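You operate a simulated robot arm through the tools that you are given. There is no shell and no other tool. Be economical: measure what you need, move in short steps, check, and stop when the job is done.

The job below is to be done with a simulated two-armed robot. You get a single attempt, and the scene is never put back.

TASK
Close up the panel end, unlock the line and test-stroke its pusher once.
Fine: cover knob tight and gate shut before the padlock comes off; padlock on its store peg; the line stays stopped.

The check looks at the end state, three seconds after you hand in, the way a careful person would. Anything else that was tipped, shoved, dropped, spilled or broken makes it a failure. A push-on lid holds only when it is set on centred and level and pressed home; a screw cap is set on level and turned clockwise until tight.

THE ROBOT
Two 7-joint arms with two-finger parallel grippers on one trunk, on a base that drives. Base frame: it is fixed to the floor where the robot stands at the start and does not move with it; the origin is under the middle of the robot, x ahead of it, y to its left, z up. Lengths are in mm, angles in degrees, forces in N, time in s.
The left shoulder is at the start at [70, 130, 1237], the right one opposite. With the tool pointing down near the work surface each hand reaches from about 100 to 500 mm from the robot's upright axis, wherever it stands, measured 20 degrees to its own side. Places, roughly: axle nut [700, -200, 1000]; belt button [2900, -200, 900]; black brush [2250, -2000, 1000]; black padlock [-1750, -1250, 1000]; blue brush [2000, -2000, 1000]; blue cloth [2000, -2000, 1000]; blue padlock [-1750, -750, 1000]; cover knob [500, 0, 1000]; curing end clamp knob [3100, -100, 1000]; curing end flow screw [3400, 0, 1100]; curing end flow screw nut [3400, 0, 1100]; curing end sensor [3400, 0, 1100]; curing end stroke stop [3500, 100, 1000]; curing end stroke stop knob [3500, 100, 1000]; curing end test button [3000, -200, 900]; five-dot bar [2250, -1750, 750]. Payload 1.57 kg a hand.
The TCP of each hand is the grasp point between the finger pads, 30 mm short of the fingertips. In the tool frame z runs along the fingers and y along their closing line. The gripper opens to 80 mm. The fingers are 17 mm wide and 12 mm thick; the gripper's body (40 by 82 mm) begins 80 mm behind the TCP.
Orientation is told as [roll, pitch, yaw] about the base's x, y, z axes, in that order, counted from this pose: with the fingers straight down and closing along the base's y, the tool's x points along the base's -x, its y along +y and its z along -z.

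THE INTERFACE
- The arms move only by the tool arm_command. It takes "left_moves", "right_moves" or both (then of equal length, played together; a hand with none holds still); each is a list of rows, each a list of 6 numbers: the shift along the base's x, y, z in m, then the turn, a rotation vector about the base's x, y, z in degrees. In form: [[dx, dy, dz, wx, wy, wz], ...]. A call has 1 to 12 rows; each row is the pose to reach, as a shift and turn from the pose commanded when the call began. "left_claw" and "right_claw" are, for a hand that has rows, the finger opening in m, from 0 to 0.08, set as the call begins (left out, the last holds). Rows are played at 5 a second. More than 50 mm and 8.6 degrees between two rows, or a gripper value outside its range, and nothing of the call is played. Where a pose cannot be reached the arm comes as near as it can. A force on the tool above 90 N (or 10 N above the force at the start of the call, whichever is more), or a blocked arm, ends the call early, and 0.2 s more pass. The fingers move at their own pace (about 108 mm/s each) and stop on an object; they squeeze with about 25 N. The grip force told is the motor's: it shows also when the fingers shut on nothing. Time passes only in rows, and 0.2 s behind the last, so rows that repeat a pose let the fingers close. The reply holds the time, the measured pose of the TCP, the force on the tool along the base axes, the opening and the grip force, in the units named above and with some noise, with the torque about the TCP (base axes, N m) and any sound that the robot's microphone picked up, and new pictures: "views" is both (left out), scene, wrist or none (wrist: the cameras of the hands that moved).
- Cameras (640 x 400 px; columns grow to the right, rows downward): "scene" is now at [129.5, 10, 1453.1]; the picture's right is [0.22, -0.98, 0.00], its down [-0.63, -0.14, -0.76] and it looks along [0.74, 0.17, -0.65] (base axes); focal length 261 px, centre (320, 200). "left" rides on the left gripper at [72, 7, -122] in its tool frame; the picture's right is [-0.09, 1.00, 0.00], its down [-0.84, -0.08, -0.54] and it looks along [-0.54, -0.05, 0.84] (tool axes); focal length 238 px, centre (320, 200). "right" rides on the right gripper at [72, -7, -122] in its tool frame; the picture's right is [0.09, 1.00, 0.00], its down [-0.84, 0.08, -0.54] and it looks along [-0.54, 0.05, 0.84] (tool axes); focal length 238 px, centre (320, 200). There is no depth. A picture from a camera that has moved, and an enlarged one, comes with that camera's place and axes in the base frame and with its lens. The place of the scene camera against the robot may be out by one fixed shift of up to 12 mm in any direction.
- move_column(by): slides the trunk up (or, below 0, down) by that many mm; the arms and the scene camera ride with it, the base frame stays. It gives what a move gives, with no picture.
- roll_base(legs): drives the robot by 1 to 6 legs, each [ahead, left, turn to the left] in mm, mm and degrees, along the robot's own axes; the way and the turn of a leg run together, so that a leg with both is an arc; at most 1500 mm and 180 degrees a leg. The arms and the cameras ride along, it lands a little off, and it stops where it bumps. It gives what a move gives, and a new picture of the scene camera.
- turn_head(pan, tilt): turns the head with the scene camera to pan (to the left, within 86 degrees either way) and tilt (down, from -29 to 69), counted from straight ahead of the robot. It gives what a move gives, and a new picture of the scene camera.
- zoom(camera, box): a new picture of the part [left, top, right, bottom] of that camera's present view, enlarged. It takes no simulated time.
- hand_in(): hands the job in; it is judged then, once.

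Go step by step. Nothing tells you exact positions but the pictures and the camera data: compare them with the known pose of the tool, close in by small moves and look again before you grip or let go. The budget is 120 turns and 260 pictures, counting those below and the enlarged ones. Unless the task says otherwise, let go and move clear before handing in.

The tools are called after "Call:" as name(argument=value, ...) on one line, values as JSON. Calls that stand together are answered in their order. arm_command: Moves the arms, as the interface text tells. Its arguments: {"type":"object","properties":{"left_moves":{"type":"array","items":{"type":"array","items":{"type":"number"}}},"left_claw":{"type":"number"},"right_moves":{"type":"array","items":{"type":"array","items":{"type":"number"}}},"right_claw":{"type":"number"},"views":{"type":"string","enum":["both","scene","wrist","none"]}},"required":[]} The other tools are called the same way: move_column (by) slides the trunk up or down; roll_base (legs) drives the base; turn_head (pan, tilt) turns the head that bears the scene camera; zoom (camera, box) takes an enlarged picture of a part of a camera's view; hand_in () hands the job in.

At the start:

```text
time_s: 0.0
left_position: [299.0, 233.9, 1306.3]
left_ee_rot: [0.1, 0.0, 0.0]
left_force: [0.3, 0.2, -1.1]
left_ft_torque: [0.01, 0.0, -0.01]
left_grip_width: 80.4
left_gripper_force: 0.0
right_position: [375.0, -55.1, 1220.1]
right_ee_rot: [0.0, 0.0, 0.1]
right_force: [-0.8, 0.1, 0.5]
right_ft_torque: [0.0, 0.04, 0.0]
right_grip_width: 80.1
right_gripper_force: 0.0
trunk travel left (down, up): [-875.0, 65.0]
robot x, y, heading: [1.9, 2.6, -0.0]
head pan, tilt: [12.7, 40.4]
```

scene: 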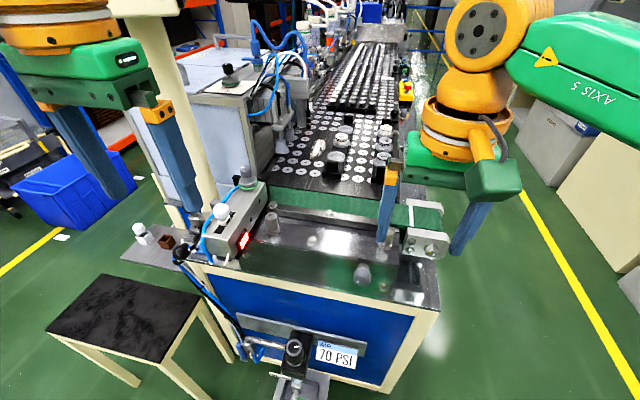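
right: 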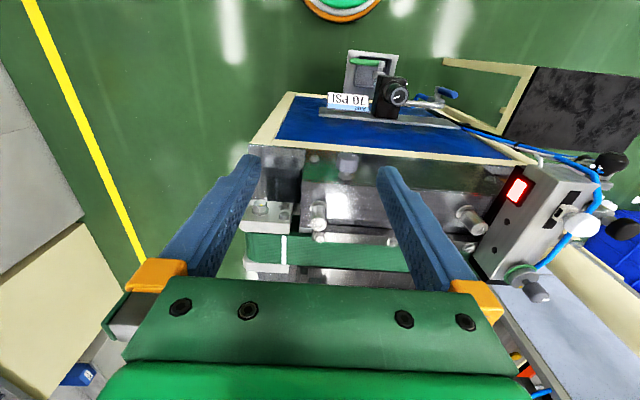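
left: 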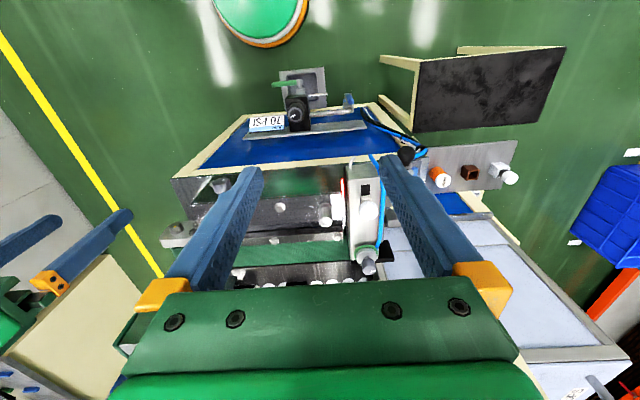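

I see the panel end of a conveyor line in front with a pusher box, a panel with buttons to the left and a regulator at the front. I'll look closer before moving.

Call:
zoom(camera="scene", box=[120, 160, 280, 260])

Call:
zoom(camera="scene", box=[200, 180, 460, 400])

Call:
zoom(camera="scene", box=[180, 0, 440, 180])

Call:
zoom(camera="left", box=[240, 60, 540, 260])

```text
4.00 times, centred on (200, 210) of scene
camera zoom: at [129.5, 10.0, 1453.1], right [0.22, -0.98, 0.0], down [-0.63, -0.14, -0.76], along [0.74, 0.17, -0.65], focal length 1042 px, centre (800, 160)
```

zoom: 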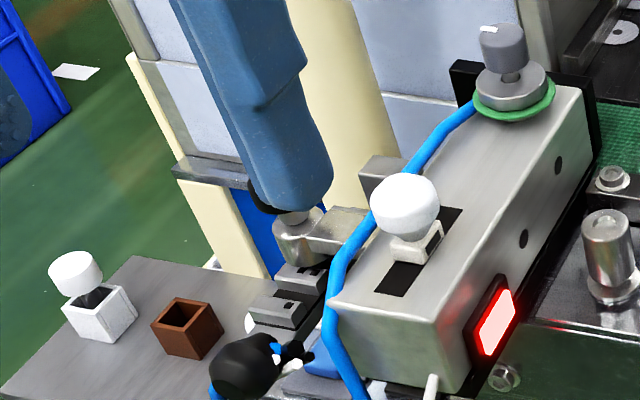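

```text
1.82 times, centred on (330, 290) of scene
camera zoom: at [129.5, 10.0, 1453.1], right [0.22, -0.98, 0.0], down [-0.63, -0.14, -0.76], along [0.74, 0.17, -0.65], focal length 474 px, centre (302, 36)
```

zoom: 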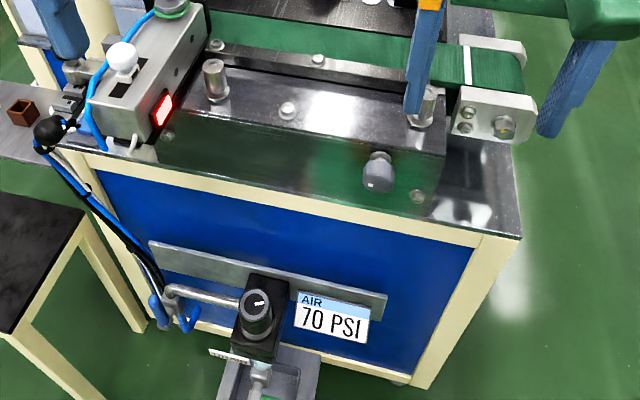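

```text
2.22 times, centred on (310, 90) of scene
camera zoom: at [129.5, 10.0, 1453.1], right [0.22, -0.98, 0.0], down [-0.63, -0.14, -0.76], along [0.74, 0.17, -0.65], focal length 579 px, centre (342, 444)
```

zoom: 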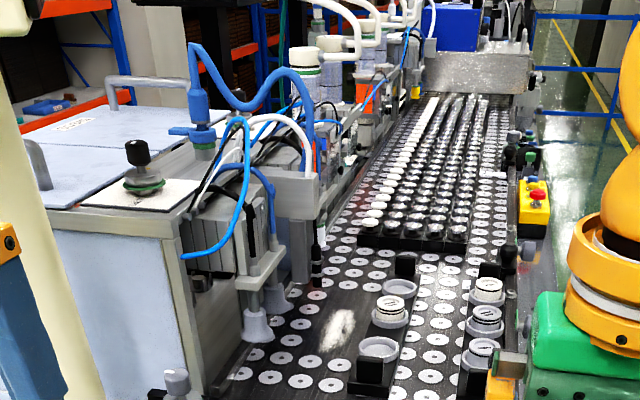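

```text
2.00 times, centred on (390, 160) of left
camera zoom: at [225.5, 240.0, 1428.1], right [0.09, 1.0, 0.0], down [0.84, -0.08, 0.54], along [0.54, -0.05, -0.84], focal length 477 px, centre (180, 280)
```

zoom: 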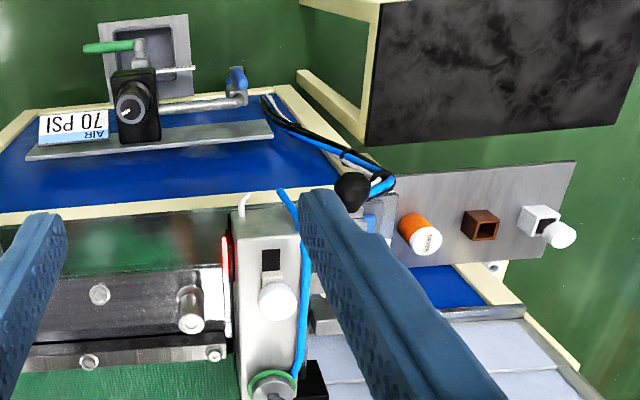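

The near end holds the cover with a grey knob, a control box with a red lamp, and a side shelf with an orange tagged part. I'll look around for gate, padlocks, peg and line end.

Call:
turn_head(pan=0, tilt=10)

Call:
turn_head(pan=50, tilt=40)

Call:
turn_head(pan=0, tilt=65)

Call:
turn_head(pan=-40, tilt=30)

```text
time_s: 0.9
left_position: [299.0, 233.8, 1305.6]
left_ee_rot: [0.0, 0.0, 0.0]
left_force: [-0.7, -0.1, 0.2]
left_ft_torque: [0.01, -0.02, 0.0]
left_grip_width: 79.8
left_gripper_force: 0.1
right_position: [373.4, -54.4, 1220.8]
right_ee_rot: [0.0, 0.0, 0.1]
right_force: [0.6, -0.3, -0.6]
right_ft_torque: [0.01, -0.03, -0.01]
right_grip_width: 79.9
right_gripper_force: 0.0
trunk travel left (down, up): [-875.0, 65.0]
robot x, y, heading: [-0.3, -0.4, 0.1]
head pan, tilt: [0.0, 10.0]
camera scene: at [139.8, -8.6, 1501.3], right [0.0, -1.0, 0.0], down [-0.17, 0.0, -0.98], along [0.98, 0.0, -0.17], focal length 261 px, centre (320, 200)
```

scene: 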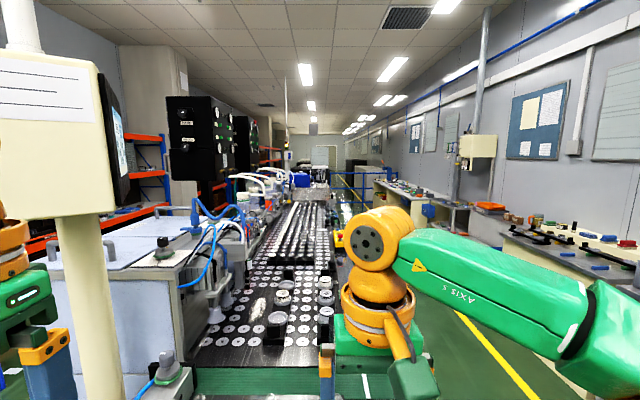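

```text
time_s: 2.1
left_position: [298.9, 232.4, 1305.3]
left_ee_rot: [0.0, 0.1, 0.0]
left_force: [-0.2, -0.3, -0.5]
left_ft_torque: [-0.02, -0.01, 0.01]
left_grip_width: 79.9
left_gripper_force: 0.0
right_position: [374.6, -55.6, 1220.8]
right_ee_rot: [-0.1, 0.0, 0.0]
right_force: [-0.3, -0.5, 0.7]
right_ft_torque: [-0.02, -0.01, -0.01]
right_grip_width: 80.1
right_gripper_force: 0.0
trunk travel left (down, up): [-875.0, 65.0]
robot x, y, heading: [0.7, -0.1, 0.1]
head pan, tilt: [50.0, 40.0]
camera scene: at [101.6, 56.4, 1453.8], right [0.77, -0.64, 0.0], down [-0.41, -0.49, -0.77], along [0.49, 0.59, -0.64], focal length 261 px, centre (320, 200)
```

scene: 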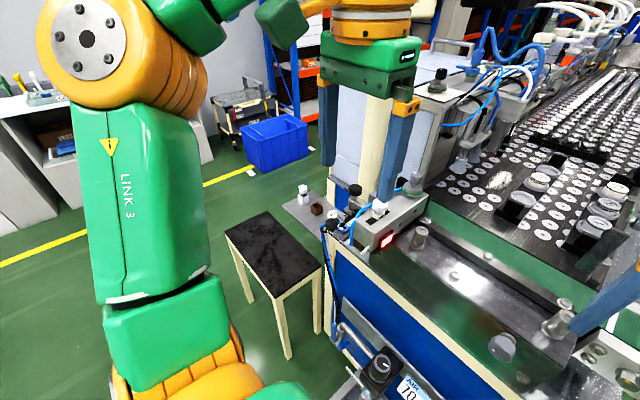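

```text
time_s: 3.3
left_position: [297.8, 233.3, 1304.7]
left_ee_rot: [0.1, -0.1, 0.0]
left_force: [-0.4, -0.7, -0.7]
left_ft_torque: [0.0, 0.0, 0.0]
left_grip_width: 79.9
left_gripper_force: 0.2
right_position: [373.9, -55.1, 1220.4]
right_ee_rot: [0.0, 0.0, 0.0]
right_force: [0.8, -0.2, 0.4]
right_ft_torque: [0.03, 0.0, 0.02]
right_grip_width: 79.9
right_gripper_force: 0.0
trunk travel left (down, up): [-875.0, 65.0]
robot x, y, heading: [-1.0, -1.7, 0.1]
head pan, tilt: [0.0, 65.0]
camera scene: at [107.6, -8.5, 1421.5], right [0.0, -1.0, 0.0], down [-0.91, 0.0, -0.42], along [0.42, 0.0, -0.91], focal length 261 px, centre (320, 200)
```

scene: 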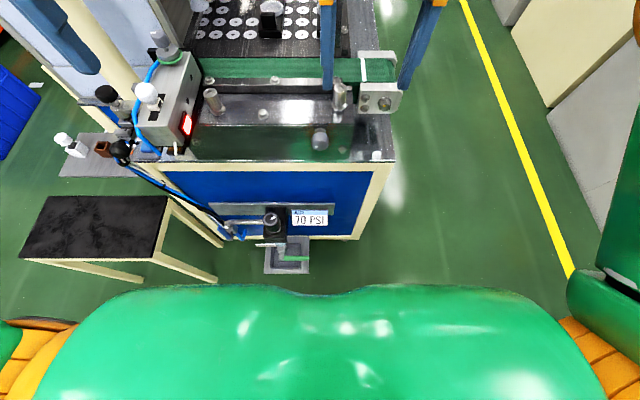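

```text
time_s: 4.4
left_position: [297.7, 232.9, 1305.1]
left_ee_rot: [0.0, 0.0, 0.1]
left_force: [-0.2, -0.2, -0.2]
left_ft_torque: [0.03, 0.01, 0.0]
left_grip_width: 80.2
left_gripper_force: 0.0
right_position: [375.5, -55.2, 1221.2]
right_ee_rot: [0.0, 0.1, -0.1]
right_force: [0.0, 0.1, -0.2]
right_ft_torque: [0.0, 0.01, -0.01]
right_grip_width: 80.0
right_gripper_force: 0.0
trunk travel left (down, up): [-875.0, 65.0]
robot x, y, heading: [1.5, 4.2, -0.3]
head pan, tilt: [-40.0, 30.0]
camera scene: at [116.1, -66.6, 1469.0], right [-0.64, -0.77, 0.0], down [-0.38, 0.32, -0.87], along [0.66, -0.56, -0.5], focal length 261 px, centre (320, 200)
```

scene: 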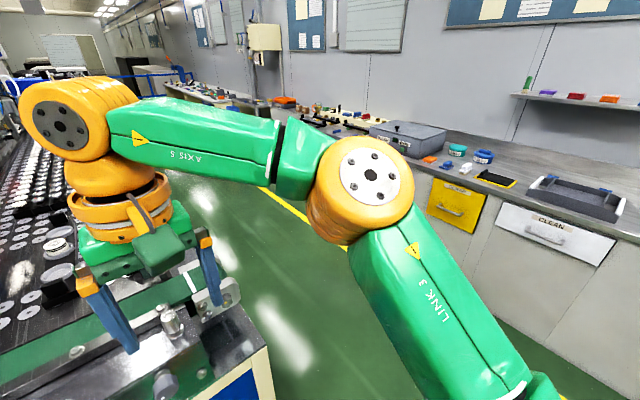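

The HMI panel pole marks this as the panel end. I'll move both hands out of sight lines and zoom in on the detail.

Call:
arm_command(left_moves=[[-0.02, 0.04, 0, 0, 0, 0], [-0.04, 0.08, 0, 0, 0, 0], [-0.06, 0.12, 0, 0, 0, 0], [-0.08, 0.16, 0, 0, 0, 0], [-0.08, 0.2, 0, 0, 0, 0]], right_moves=[[-0.03, -0.03, 0, 0, 0, 0], [-0.06, -0.06, 0, 0, 0, 0], [-0.09, -0.1, 0, 0, 0, 0], [-0.11, -0.14, 0, 0, 0, 0], [-0.12, -0.18, 0, 0, 0, 0]], views="both")

Call:
turn_head(pan=25, tilt=45)

```text
time_s: 5.6
left_position: [217.2, 432.4, 1304.7]
left_ee_rot: [0.0, -0.1, 0.1]
left_force: [0.2, -0.1, -0.8]
left_ft_torque: [-0.03, 0.01, 0.02]
left_grip_width: 79.8
left_gripper_force: 0.1
right_position: [250.9, -235.2, 1220.8]
right_ee_rot: [0.1, 0.0, 0.1]
right_force: [0.4, 0.2, 0.3]
right_ft_torque: [0.02, -0.04, 0.01]
right_grip_width: 80.1
right_gripper_force: 0.0
trunk travel left (down, up): [-875.0, 65.0]
robot x, y, heading: [-0.7, 0.9, -0.1]
head pan, tilt: [-40.0, 30.0]
camera scene: at [115.3, -66.9, 1469.1], right [-0.64, -0.77, 0.0], down [-0.38, 0.32, -0.87], along [0.66, -0.56, -0.5], focal length 261 px, centre (320, 200)
camera right: at [180.0, -241.0, 1343.3], right [-0.09, 1.0, 0.0], down [0.84, 0.08, 0.54], along [0.54, 0.05, -0.84], focal length 238 px, centre (320, 200)
camera left: at [144.4, 439.3, 1427.9], right [0.09, 1.0, 0.0], down [0.84, -0.08, 0.54], along [0.54, -0.05, -0.84], focal length 238 px, centre (320, 200)
```

scene: 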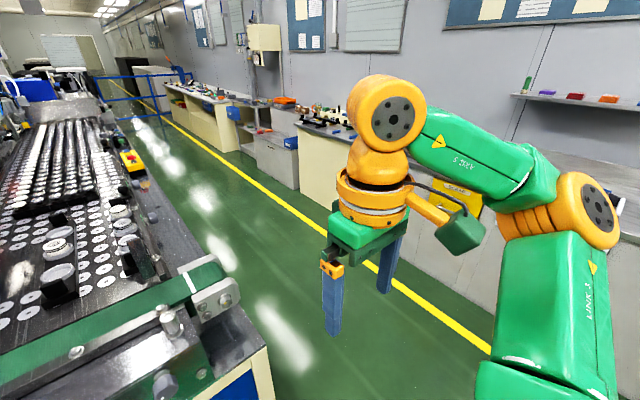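
right: 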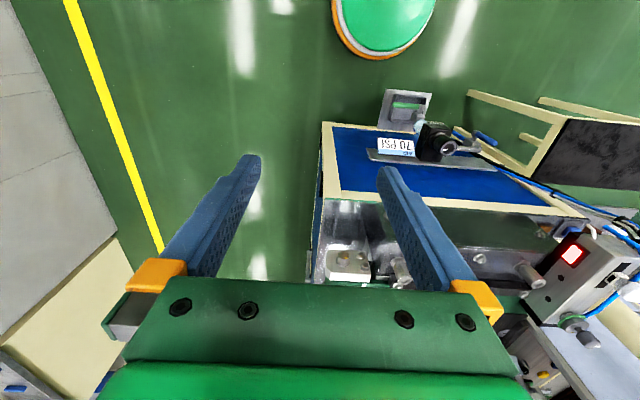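
left: 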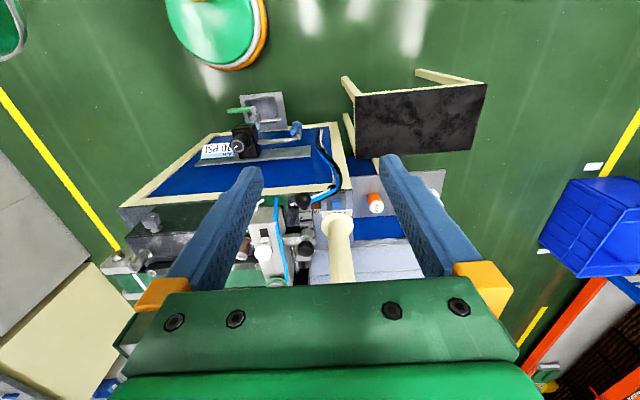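

```text
time_s: 6.9
left_position: [218.9, 432.4, 1305.0]
left_ee_rot: [0.0, -0.1, 0.0]
left_force: [-0.5, -0.5, 0.6]
left_ft_torque: [-0.02, 0.02, 0.0]
left_grip_width: 80.2
left_gripper_force: 0.0
right_position: [251.9, -233.9, 1220.2]
right_ee_rot: [0.0, -0.1, 0.0]
right_force: [-0.7, 0.2, 0.0]
right_ft_torque: [0.01, 0.03, 0.02]
right_grip_width: 79.9
right_gripper_force: 0.1
trunk travel left (down, up): [-875.0, 65.0]
robot x, y, heading: [-2.3, -0.1, 0.3]
head pan, tilt: [25.0, 45.0]
camera scene: at [120.6, 25.6, 1446.5], right [0.42, -0.91, 0.0], down [-0.64, -0.3, -0.71], along [0.64, 0.3, -0.71], focal length 261 px, centre (320, 200)
```

scene: 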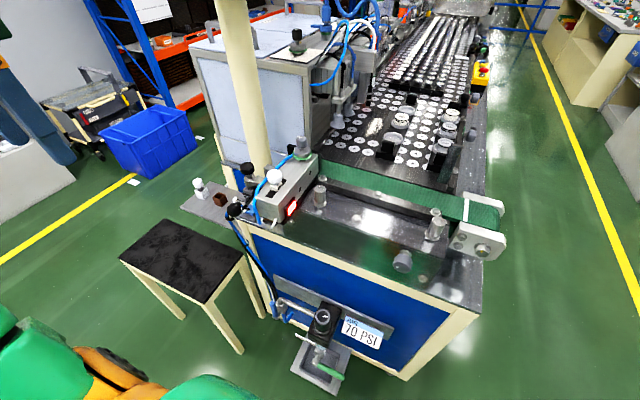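

Call:
zoom(camera="scene", box=[176, 130, 336, 230])

Call:
zoom(camera="scene", box=[300, 150, 520, 290])

Call:
zoom(camera="scene", box=[250, 280, 400, 400])

Call:
zoom(camera="scene", box=[270, 10, 410, 170])

Call:
zoom(camera="left", box=[220, 150, 460, 300])

```text
4.00 times, centred on (256, 180) of scene
camera zoom: at [120.6, 25.6, 1446.5], right [0.42, -0.91, 0.0], down [-0.64, -0.3, -0.71], along [0.64, 0.3, -0.71], focal length 1042 px, centre (576, 280)
```

zoom: 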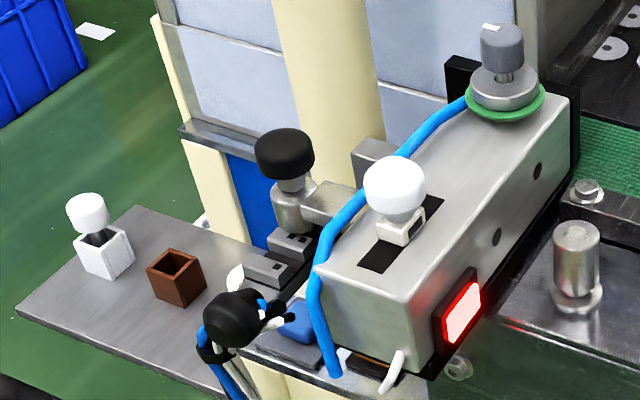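

```text
2.86 times, centred on (410, 220) of scene
camera zoom: at [120.6, 25.6, 1446.5], right [0.42, -0.91, 0.0], down [-0.64, -0.3, -0.71], along [0.64, 0.3, -0.71], focal length 745 px, centre (63, 143)
```

zoom: 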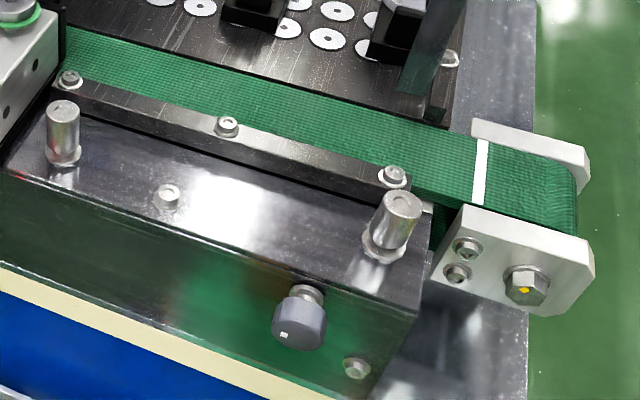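

```text
3.33 times, centred on (325, 340) of scene
camera zoom: at [120.6, 25.6, 1446.5], right [0.42, -0.91, 0.0], down [-0.64, -0.3, -0.71], along [0.64, 0.3, -0.71], focal length 869 px, centre (303, -267)
```

zoom: 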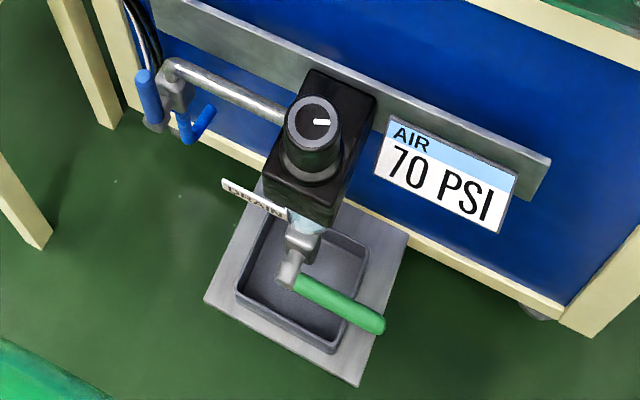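

```text
2.50 times, centred on (340, 90) of scene
camera zoom: at [120.6, 25.6, 1446.5], right [0.42, -0.91, 0.0], down [-0.64, -0.3, -0.71], along [0.64, 0.3, -0.71], focal length 652 px, centre (270, 475)
```

zoom: 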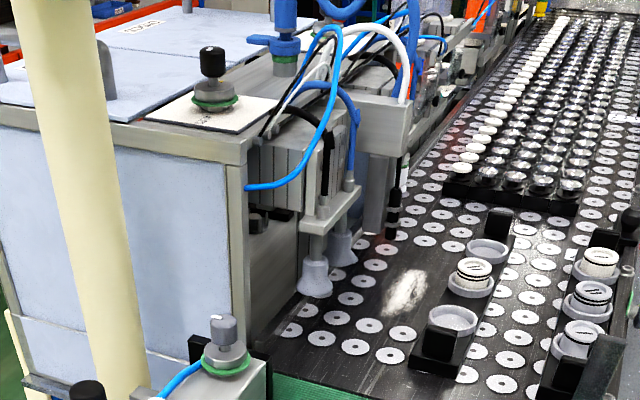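

```text
2.67 times, centred on (340, 225) of left
camera zoom: at [145.5, 438.8, 1427.7], right [0.09, 1.0, 0.0], down [0.84, -0.08, 0.54], along [0.54, -0.05, -0.84], focal length 636 px, centre (267, 133)
```

zoom: 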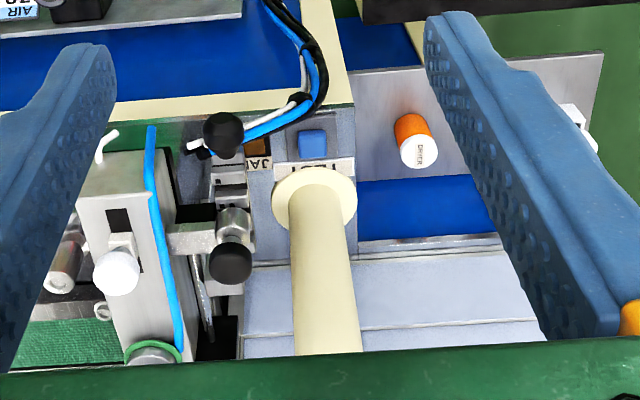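

There's a front cover with grey knob, an air regulator with drain, and various switches; no padlock visible yet. Listed padlocks are behind the robot, so I'll back off and turn to look.

Call:
roll_base(legs=[[-500, 0, 0], [0, 0, -150]])

Call:
turn_head(pan=0, tilt=20)

Call:
turn_head(pan=-70, tilt=20)

Call:
turn_head(pan=70, tilt=20)

```text
time_s: 16.1
left_position: [-484.3, -483.2, 1304.9]
left_ee_rot: [0.0, 0.0, -151.8]
left_force: [0.3, 0.3, 0.6]
left_ft_torque: [0.02, 0.0, -0.02]
left_grip_width: 79.8
left_gripper_force: 0.0
right_position: [-829.6, 88.7, 1221.3]
right_ee_rot: [0.0, 0.0, -151.8]
right_force: [0.3, -0.3, 0.1]
right_ft_torque: [-0.02, -0.01, -0.03]
right_grip_width: 80.0
right_gripper_force: 0.0
trunk travel left (down, up): [-875.0, 65.0]
robot x, y, heading: [-499.0, 6.2, -151.6]
head pan, tilt: [25.0, 45.0]
camera scene: at [-593.3, -96.5, 1446.5], right [-0.8, 0.6, 0.0], down [0.42, 0.57, -0.71], along [-0.42, -0.57, -0.71], focal length 261 px, centre (320, 200)
```

scene: 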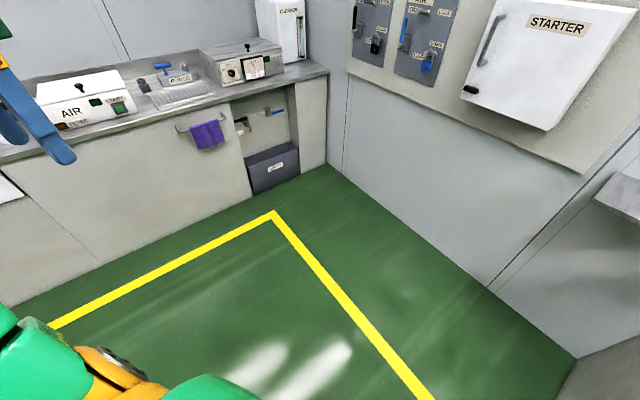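

```text
time_s: 17.0
left_position: [-486.4, -482.8, 1304.2]
left_ee_rot: [0.1, 0.0, -151.7]
left_force: [-0.1, 0.7, -0.5]
left_ft_torque: [0.01, -0.03, 0.01]
left_grip_width: 80.1
left_gripper_force: 0.0
right_position: [-830.2, 88.6, 1220.7]
right_ee_rot: [0.0, 0.0, -151.7]
right_force: [-0.3, -0.5, -0.9]
right_ft_torque: [0.0, 0.0, -0.01]
right_grip_width: 80.2
right_gripper_force: 0.1
trunk travel left (down, up): [-875.0, 65.0]
robot x, y, heading: [-500.7, 1.5, -151.9]
head pan, tilt: [0.0, 20.0]
camera scene: at [-626.7, -75.2, 1485.1], right [-0.47, 0.88, 0.0], down [0.3, 0.16, -0.94], along [-0.83, -0.44, -0.34], focal length 261 px, centre (320, 200)
```

scene: 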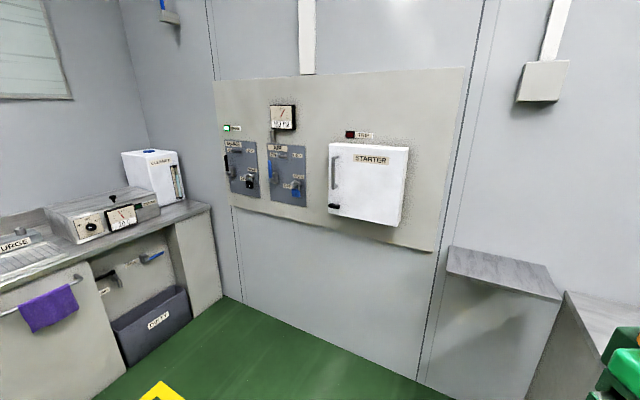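

```text
time_s: 18.4
left_position: [-485.2, -482.6, 1305.2]
left_ee_rot: [-0.1, 0.0, -151.8]
left_force: [0.6, -0.5, 0.2]
left_ft_torque: [0.0, 0.0, -0.01]
left_grip_width: 80.0
left_gripper_force: 0.0
right_position: [-830.7, 88.2, 1221.6]
right_ee_rot: [0.1, 0.0, -151.8]
right_force: [0.3, -0.8, 0.1]
right_ft_torque: [-0.01, -0.03, 0.01]
right_grip_width: 79.8
right_gripper_force: 0.0
trunk travel left (down, up): [-875.0, 65.0]
robot x, y, heading: [-494.2, 3.1, -151.8]
head pan, tilt: [-70.0, 20.0]
camera scene: at [-614.1, 30.7, 1485.1], right [0.67, 0.75, 0.0], down [0.26, -0.23, -0.94], along [-0.7, 0.63, -0.34], focal length 261 px, centre (320, 200)
```

scene: 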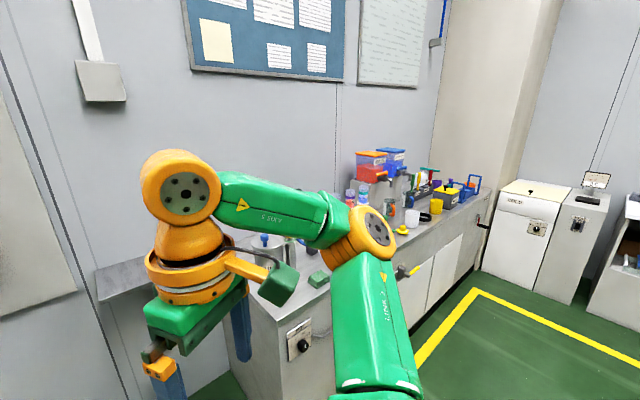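

```text
time_s: 20.6
left_position: [-486.0, -483.2, 1305.2]
left_ee_rot: [0.1, 0.0, -151.7]
left_force: [-0.2, -0.3, 0.2]
left_ft_torque: [0.03, 0.03, -0.02]
left_grip_width: 80.0
left_gripper_force: 0.1
right_position: [-828.7, 88.8, 1221.5]
right_ee_rot: [0.0, 0.0, -151.8]
right_force: [0.8, -0.7, -0.4]
right_ft_torque: [-0.01, 0.01, 0.0]
right_grip_width: 80.1
right_gripper_force: 0.1
trunk travel left (down, up): [-875.0, 65.0]
robot x, y, heading: [-499.1, 3.0, -152.1]
head pan, tilt: [70.0, 20.0]
camera scene: at [-531.5, -123.5, 1485.1], right [-0.99, -0.14, 0.0], down [-0.05, 0.34, -0.94], along [0.13, -0.93, -0.34], focal length 261 px, centre (320, 200)
```

scene: 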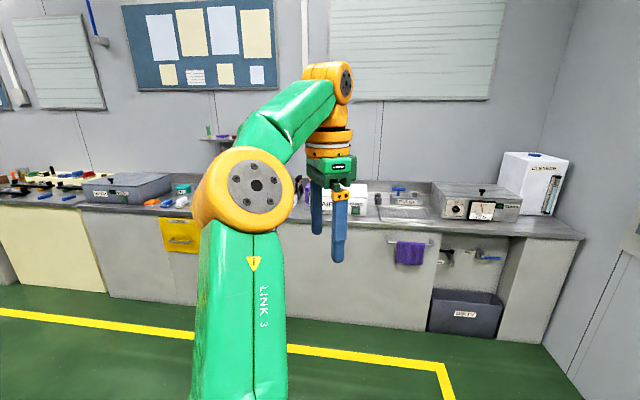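

The back wall carries an electrical board with two isolators and padlocks plus a starter box. I'll zoom there.

Call:
turn_head(pan=0, tilt=22)

Call:
zoom(camera="scene", box=[215, 90, 315, 200])

Call:
zoom(camera="scene", box=[310, 90, 450, 230])

```text
time_s: 22.0
left_position: [-485.7, -483.0, 1304.6]
left_ee_rot: [0.0, 0.0, -151.8]
left_force: [0.3, -0.1, 1.5]
left_ft_torque: [-0.01, -0.01, 0.03]
left_grip_width: 80.0
left_gripper_force: 0.1
right_position: [-829.9, 87.5, 1220.7]
right_ee_rot: [0.0, 0.0, -151.9]
right_force: [0.0, 0.1, 0.2]
right_ft_torque: [0.01, 0.02, -0.02]
right_grip_width: 79.8
right_gripper_force: 0.0
trunk travel left (down, up): [-875.0, 65.0]
robot x, y, heading: [-495.1, 3.5, -151.7]
head pan, tilt: [0.0, 22.0]
camera scene: at [-626.4, -75.2, 1481.9], right [-0.47, 0.88, 0.0], down [0.33, 0.18, -0.93], along [-0.82, -0.44, -0.37], focal length 261 px, centre (320, 200)
```

scene: 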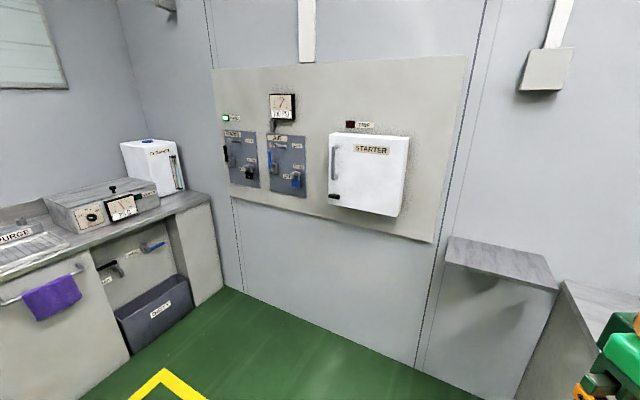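

```text
3.64 times, centred on (265, 145) of scene
camera zoom: at [-626.4, -75.2, 1481.9], right [-0.47, 0.88, 0.0], down [0.33, 0.18, -0.93], along [-0.82, -0.44, -0.37], focal length 948 px, centre (520, 400)
```

zoom: 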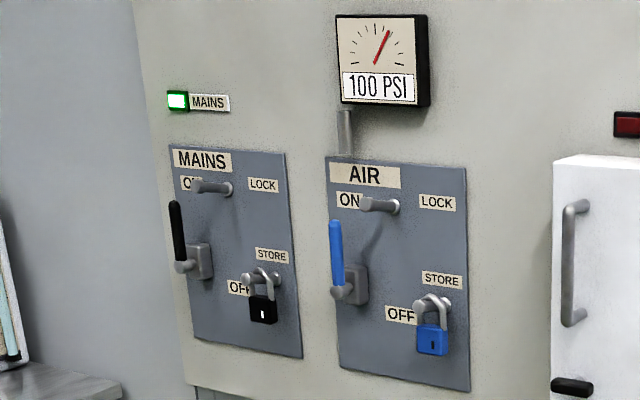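

```text
2.86 times, centred on (380, 160) of scene
camera zoom: at [-626.4, -75.2, 1481.9], right [-0.47, 0.88, 0.0], down [0.33, 0.18, -0.93], along [-0.82, -0.44, -0.37], focal length 745 px, centre (149, 314)
```

zoom: 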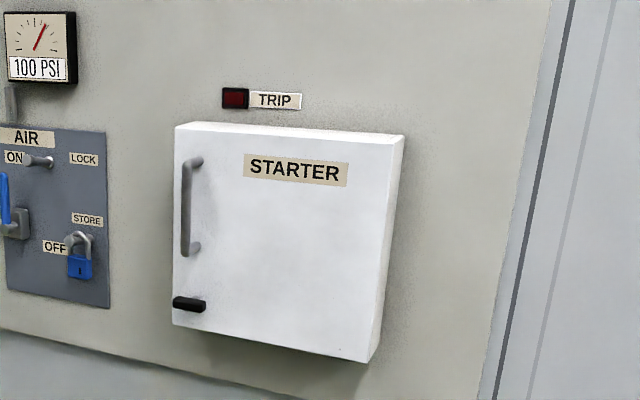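

Wall padlocks are both on their stores, so the line's padlock must be at the machine. I'll turn back and inspect it from both sides.

Call:
roll_base(legs=[[0, 0, 152]])

Call:
roll_base(legs=[[0, -800, 0], [800, 0, 0]])

Call:
turn_head(pan=60, tilt=30)

```text
time_s: 28.8
left_position: [-301.8, 445.1, 1305.4]
left_ee_rot: [0.1, 0.0, 3.1]
left_force: [0.5, -0.3, 0.1]
left_ft_torque: [0.02, 0.0, 0.0]
left_grip_width: 79.7
left_gripper_force: 0.0
right_position: [-234.2, -220.0, 1219.4]
right_ee_rot: [-0.1, 0.0, 3.1]
right_force: [-0.4, 0.1, 1.0]
right_ft_torque: [0.01, -0.01, -0.01]
right_grip_width: 80.0
right_gripper_force: 0.0
trunk travel left (down, up): [-875.0, 65.0]
robot x, y, heading: [-498.4, 2.7, 3.2]
head pan, tilt: [0.0, 22.0]
camera scene: at [-357.8, 0.1, 1481.9], right [0.05, -1.0, 0.0], down [-0.37, -0.02, -0.93], along [0.93, 0.05, -0.37], focal length 261 px, centre (320, 200)
```

scene: 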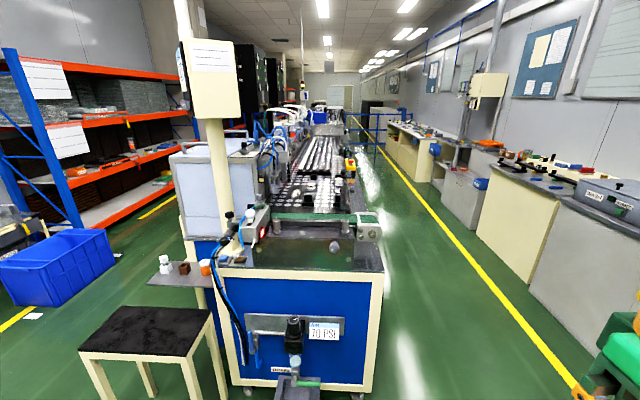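

```text
time_s: 37.0
left_position: [544.7, -303.3, 1305.4]
left_ee_rot: [0.0, -0.1, 3.8]
left_force: [-0.9, 0.4, 0.5]
left_ft_torque: [0.04, -0.01, -0.04]
left_grip_width: 79.8
left_gripper_force: 0.0
right_position: [623.4, -966.4, 1221.3]
right_ee_rot: [0.1, -0.1, 3.8]
right_force: [-0.7, -0.2, 0.1]
right_ft_torque: [0.0, 0.0, -0.03]
right_grip_width: 79.9
right_gripper_force: 0.0
trunk travel left (down, up): [-875.0, 65.0]
robot x, y, heading: [357.9, -747.7, 3.9]
head pan, tilt: [0.0, 22.0]
camera scene: at [495.2, -748.4, 1482.1], right [0.07, -1.0, 0.0], down [-0.37, -0.03, -0.93], along [0.93, 0.06, -0.37], focal length 261 px, centre (320, 200)
```

scene: 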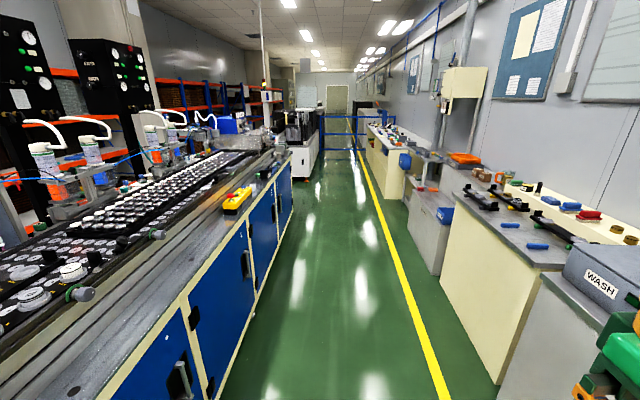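

```text
time_s: 38.3
left_position: [546.3, -304.3, 1305.8]
left_ee_rot: [0.0, -0.1, 3.8]
left_force: [-0.1, -0.4, 1.0]
left_ft_torque: [0.03, 0.0, 0.01]
left_grip_width: 80.1
left_gripper_force: 0.0
right_position: [625.2, -965.5, 1221.5]
right_ee_rot: [0.0, 0.1, 3.8]
right_force: [-0.1, -0.2, 0.2]
right_ft_torque: [0.0, 0.01, -0.02]
right_grip_width: 80.1
right_gripper_force: 0.1
trunk travel left (down, up): [-875.0, 65.0]
robot x, y, heading: [356.6, -746.1, 4.0]
head pan, tilt: [60.0, 30.0]
camera scene: at [443.9, -673.4, 1469.1], right [0.9, -0.44, 0.0], down [-0.22, -0.45, -0.87], along [0.38, 0.78, -0.5], focal length 261 px, centre (320, 200)
```

scene: 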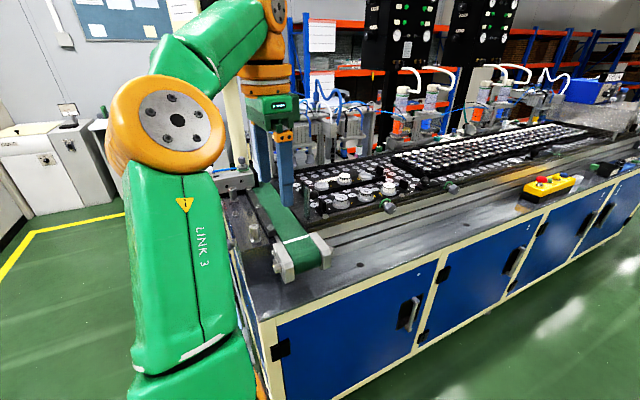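

Right side of the machine: cabinet doors, a yellow e-stop box, knobs. Zooming in.

Call:
zoom(camera="scene", box=[380, 60, 640, 240])

Call:
zoom(camera="scene", box=[220, 80, 480, 270])

Call:
roll_base(legs=[[1300, 0, 0]])

Call:
turn_head(pan=75, tilt=25)

```text
2.22 times, centred on (510, 150) of scene
camera zoom: at [443.9, -673.4, 1469.1], right [0.9, -0.44, 0.0], down [-0.22, -0.45, -0.87], along [0.38, 0.78, -0.5], focal length 579 px, centre (-102, 311)
```

zoom: 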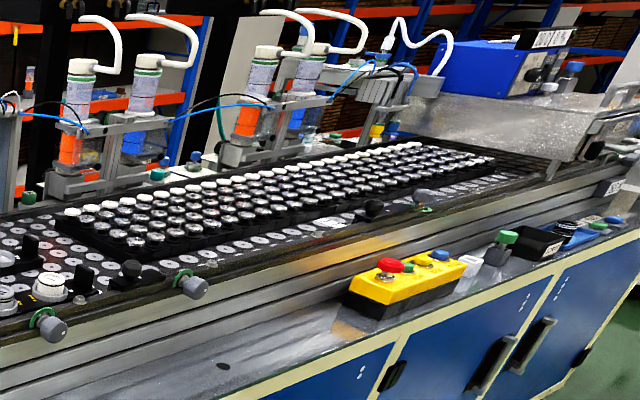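

```text
2.11 times, centred on (350, 175) of scene
camera zoom: at [443.9, -673.4, 1469.1], right [0.9, -0.44, 0.0], down [-0.22, -0.45, -0.87], along [0.38, 0.78, -0.5], focal length 549 px, centre (257, 253)
```

zoom: 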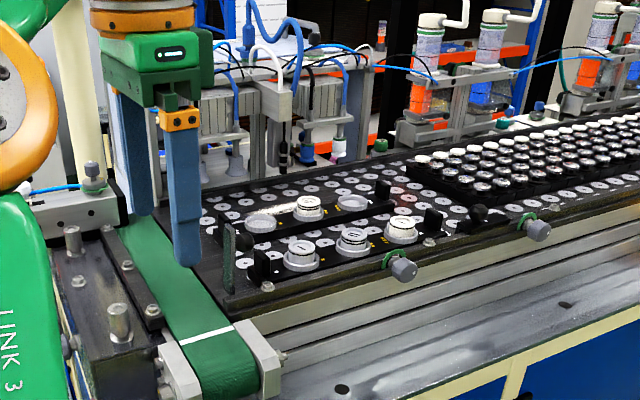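

```text
time_s: 44.8
left_position: [1824.2, -207.0, 1305.6]
left_ee_rot: [0.0, -0.1, 4.5]
left_force: [-1.0, -0.6, -0.4]
left_ft_torque: [-0.02, -0.01, -0.04]
left_grip_width: 79.9
left_gripper_force: 0.0
right_position: [1911.4, -870.4, 1220.1]
right_ee_rot: [0.0, 0.1, 4.5]
right_force: [-0.1, 0.7, 0.2]
right_ft_torque: [-0.03, -0.02, 0.01]
right_grip_width: 80.0
right_gripper_force: 0.0
trunk travel left (down, up): [-875.0, 65.0]
robot x, y, heading: [1637.1, -653.0, 4.3]
head pan, tilt: [60.0, 30.0]
camera scene: at [1725.1, -579.1, 1469.1], right [0.9, -0.43, 0.0], down [-0.21, -0.45, -0.87], along [0.37, 0.78, -0.5], focal length 261 px, centre (320, 200)
```

scene: 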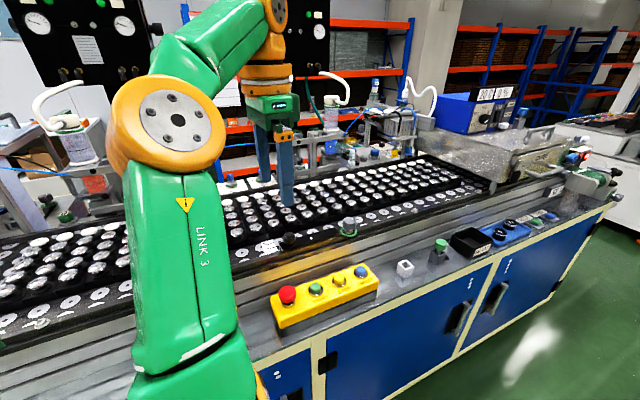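

```text
time_s: 45.6
left_position: [1824.4, -206.7, 1305.7]
left_ee_rot: [0.0, 0.1, 4.5]
left_force: [0.0, -0.7, -1.2]
left_ft_torque: [-0.02, 0.0, -0.03]
left_grip_width: 80.1
left_gripper_force: 0.1
right_position: [1910.5, -868.8, 1221.3]
right_ee_rot: [-0.1, -0.1, 4.4]
right_force: [1.2, -0.8, -0.2]
right_ft_torque: [0.04, 0.0, 0.0]
right_grip_width: 80.0
right_gripper_force: 0.1
trunk travel left (down, up): [-875.0, 65.0]
robot x, y, heading: [1641.6, -653.7, 4.3]
head pan, tilt: [75.0, 25.0]
camera scene: at [1703.9, -570.1, 1477.0], right [0.98, -0.18, 0.0], down [-0.08, -0.42, -0.91], along [0.17, 0.89, -0.42], focal length 261 px, centre (320, 200)
```

scene: 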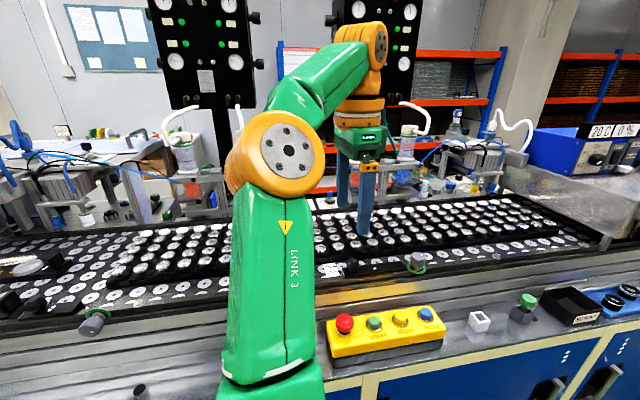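

A yellow box with e-stop, start, stop, reset buttons; no padlock yet. Zoom for details along the line.

Call:
zoom(camera="scene", box=[310, 280, 640, 400])

Call:
turn_head(pan=30, tilt=25)

Call:
zoom(camera="scene", box=[150, 60, 500, 300])

```text
1.94 times, centred on (475, 340) of scene
camera zoom: at [1703.9, -570.1, 1477.0], right [0.98, -0.18, 0.0], down [-0.08, -0.42, -0.91], along [0.17, 0.89, -0.42], focal length 505 px, centre (19, -72)
```

zoom: 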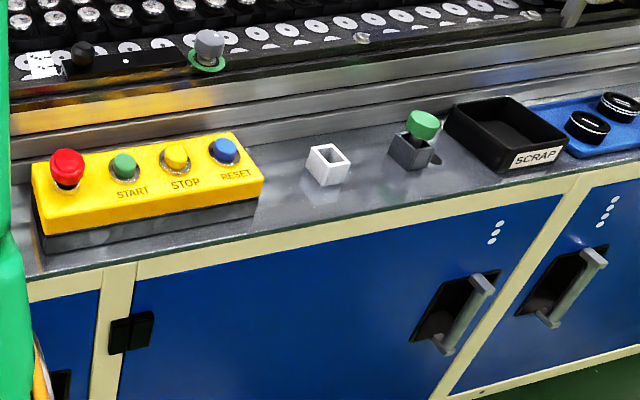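

```text
time_s: 46.7
left_position: [1824.5, -208.2, 1305.4]
left_ee_rot: [0.1, 0.0, 4.5]
left_force: [0.2, 0.0, -0.3]
left_ft_torque: [-0.01, -0.03, -0.01]
left_grip_width: 80.0
left_gripper_force: 0.1
right_position: [1910.1, -869.9, 1221.3]
right_ee_rot: [0.0, 0.0, 4.5]
right_force: [0.0, 0.2, -0.1]
right_ft_torque: [0.02, -0.04, -0.01]
right_grip_width: 80.0
right_gripper_force: 0.1
trunk travel left (down, up): [-875.0, 65.0]
robot x, y, heading: [1639.6, -659.3, 4.5]
head pan, tilt: [30.0, 25.0]
camera scene: at [1762.9, -608.4, 1477.1], right [0.57, -0.82, 0.0], down [-0.35, -0.24, -0.91], along [0.75, 0.51, -0.42], focal length 261 px, centre (320, 200)
```

scene: 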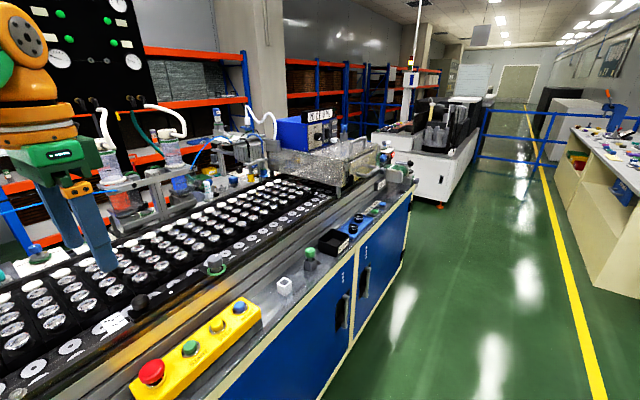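

```text
1.67 times, centred on (325, 180) of scene
camera zoom: at [1762.9, -608.4, 1477.1], right [0.57, -0.82, 0.0], down [-0.35, -0.24, -0.91], along [0.75, 0.51, -0.42], focal length 434 px, centre (312, 233)
```

zoom: 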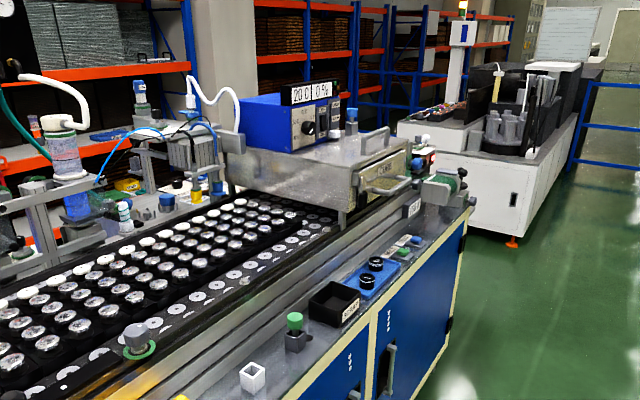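

The padlock is not on this side. I'll drive back and look at the left side of the panel end.

Call:
roll_base(legs=[[-1100, -100, -4.4], [-1050, 0, 0], [0, 1500, 0], [0, 300, 0]])

Call:
turn_head(pan=-25, tilt=25)

```text
time_s: 66.2
left_position: [-325.2, 1462.9, 1306.7]
left_ee_rot: [0.1, 0.0, 1.1]
left_force: [-0.4, -0.2, 0.6]
left_ft_torque: [0.01, -0.01, -0.01]
left_grip_width: 79.9
left_gripper_force: 0.0
right_position: [-278.2, 798.0, 1220.3]
right_ee_rot: [0.1, 0.0, 1.1]
right_force: [0.7, -0.3, 0.6]
right_ft_torque: [0.07, -0.02, -0.02]
right_grip_width: 79.9
right_gripper_force: 0.0
trunk travel left (down, up): [-875.0, 65.0]
robot x, y, heading: [-535.3, 1026.7, 1.3]
head pan, tilt: [30.0, 25.0]
camera scene: at [-409.8, 1066.3, 1477.2], right [0.52, -0.86, 0.0], down [-0.36, -0.22, -0.91], along [0.78, 0.47, -0.42], focal length 261 px, centre (320, 200)
```

scene: 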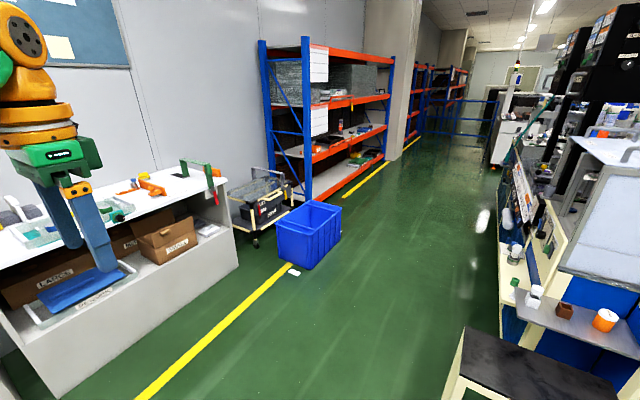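

```text
time_s: 67.5
left_position: [-325.3, 1465.7, 1305.5]
left_ee_rot: [0.0, 0.0, 1.1]
left_force: [-0.3, -1.7, 1.0]
left_ft_torque: [0.0, 0.06, -0.01]
left_grip_width: 79.9
left_gripper_force: 0.0
right_position: [-279.1, 800.5, 1221.2]
right_ee_rot: [0.0, 0.0, 1.1]
right_force: [0.5, 0.7, 0.4]
right_ft_torque: [0.02, 0.01, -0.01]
right_grip_width: 79.9
right_gripper_force: 0.1
trunk travel left (down, up): [-875.0, 65.0]
robot x, y, heading: [-536.6, 1027.1, 1.2]
head pan, tilt: [-25.0, 25.0]
camera scene: at [-404.4, 984.6, 1477.0], right [-0.4, -0.91, 0.0], down [-0.39, 0.17, -0.91], along [0.83, -0.37, -0.42], focal length 261 px, centre (320, 200)
```

scene: 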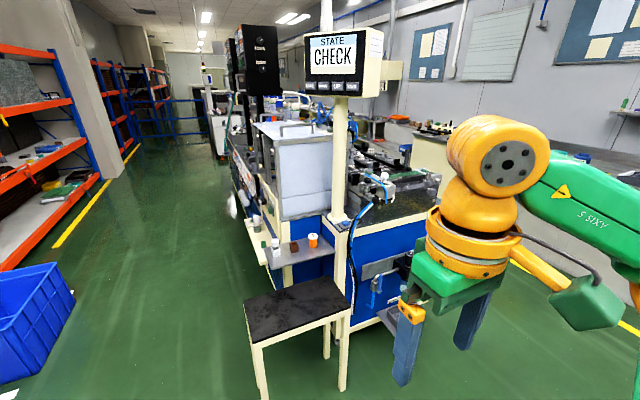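

The HMI shows "STATE CHECK". Let me zoom on it and the machine's left side.

Call:
zoom(camera="scene", box=[300, 20, 390, 105])

Call:
zoom(camera="scene", box=[220, 110, 440, 300])

Call:
roll_base(legs=[[850, 60, 0]])

Call:
turn_head(pan=-70, tilt=35)

```text
4.71 times, centred on (345, 62) of scene
camera zoom: at [-404.4, 984.6, 1477.0], right [-0.4, -0.91, 0.0], down [-0.39, 0.17, -0.91], along [0.83, -0.37, -0.42], focal length 1226 px, centre (202, 847)
```

zoom: 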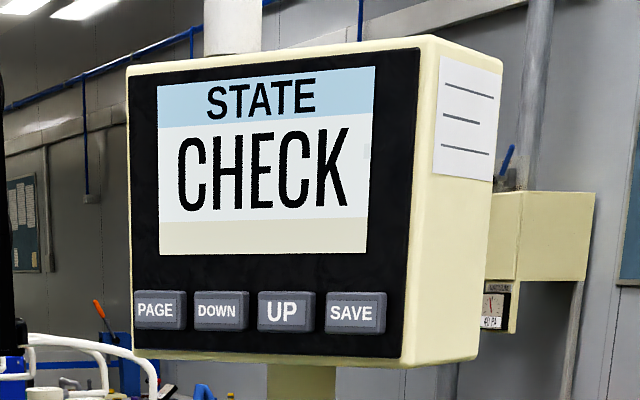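

```text
2.11 times, centred on (330, 205) of scene
camera zoom: at [-404.4, 984.6, 1477.0], right [-0.4, -0.91, 0.0], down [-0.39, 0.17, -0.91], along [0.83, -0.37, -0.42], focal length 549 px, centre (299, 190)
```

zoom: 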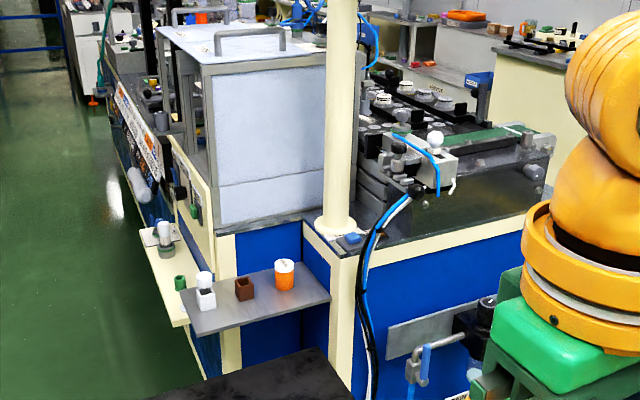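

```text
time_s: 71.0
left_position: [368.0, 1522.6, 1306.7]
left_ee_rot: [0.2, -0.1, -1.7]
left_force: [0.0, 0.1, -0.2]
left_ft_torque: [0.04, -0.01, -0.04]
left_grip_width: 80.3
left_gripper_force: 0.1
right_position: [381.6, 856.1, 1220.5]
right_ee_rot: [0.2, 0.0, -1.7]
right_force: [0.4, -0.1, 0.0]
right_ft_torque: [0.02, 0.03, 0.01]
right_grip_width: 79.9
right_gripper_force: 0.2
trunk travel left (down, up): [-875.0, 65.0]
robot x, y, heading: [131.8, 1103.1, -1.5]
head pan, tilt: [-25.0, 25.0]
stopped in leg 1: the robot was blocked; the commanded pose is now the measured one
camera scene: at [266.6, 1045.5, 1476.9], right [-0.45, -0.89, 0.0], down [-0.38, 0.19, -0.91], along [0.81, -0.41, -0.42], focal length 261 px, centre (320, 200)
```

scene: 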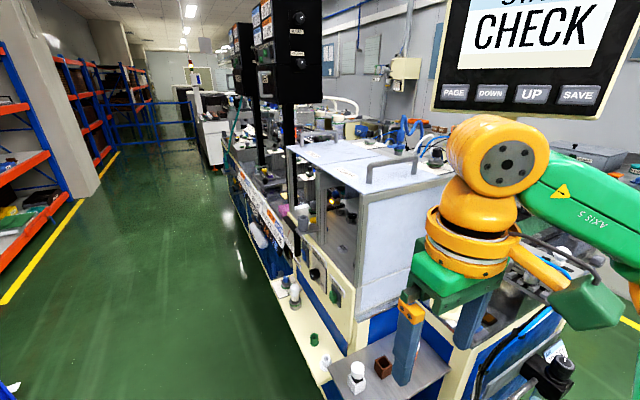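

```text
time_s: 72.1
left_position: [368.1, 1526.5, 1304.3]
left_ee_rot: [0.0, 0.0, -1.8]
left_force: [0.1, -0.5, 0.1]
left_ft_torque: [0.0, -0.03, 0.0]
left_grip_width: 80.1
left_gripper_force: 0.1
right_position: [380.6, 858.8, 1221.4]
right_ee_rot: [0.0, -0.1, -1.6]
right_force: [0.0, -0.8, 0.7]
right_ft_torque: [0.01, 0.02, 0.0]
right_grip_width: 80.0
right_gripper_force: 0.0
trunk travel left (down, up): [-875.0, 65.0]
robot x, y, heading: [135.3, 1102.2, -1.5]
head pan, tilt: [-70.0, 35.0]
camera scene: at [210.7, 1007.1, 1461.4], right [-0.95, -0.31, 0.0], down [-0.18, 0.54, -0.82], along [0.26, -0.78, -0.57], focal length 261 px, centre (320, 200)
```

scene: 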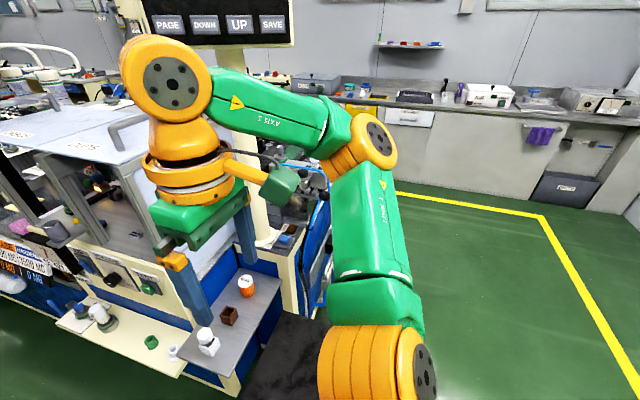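

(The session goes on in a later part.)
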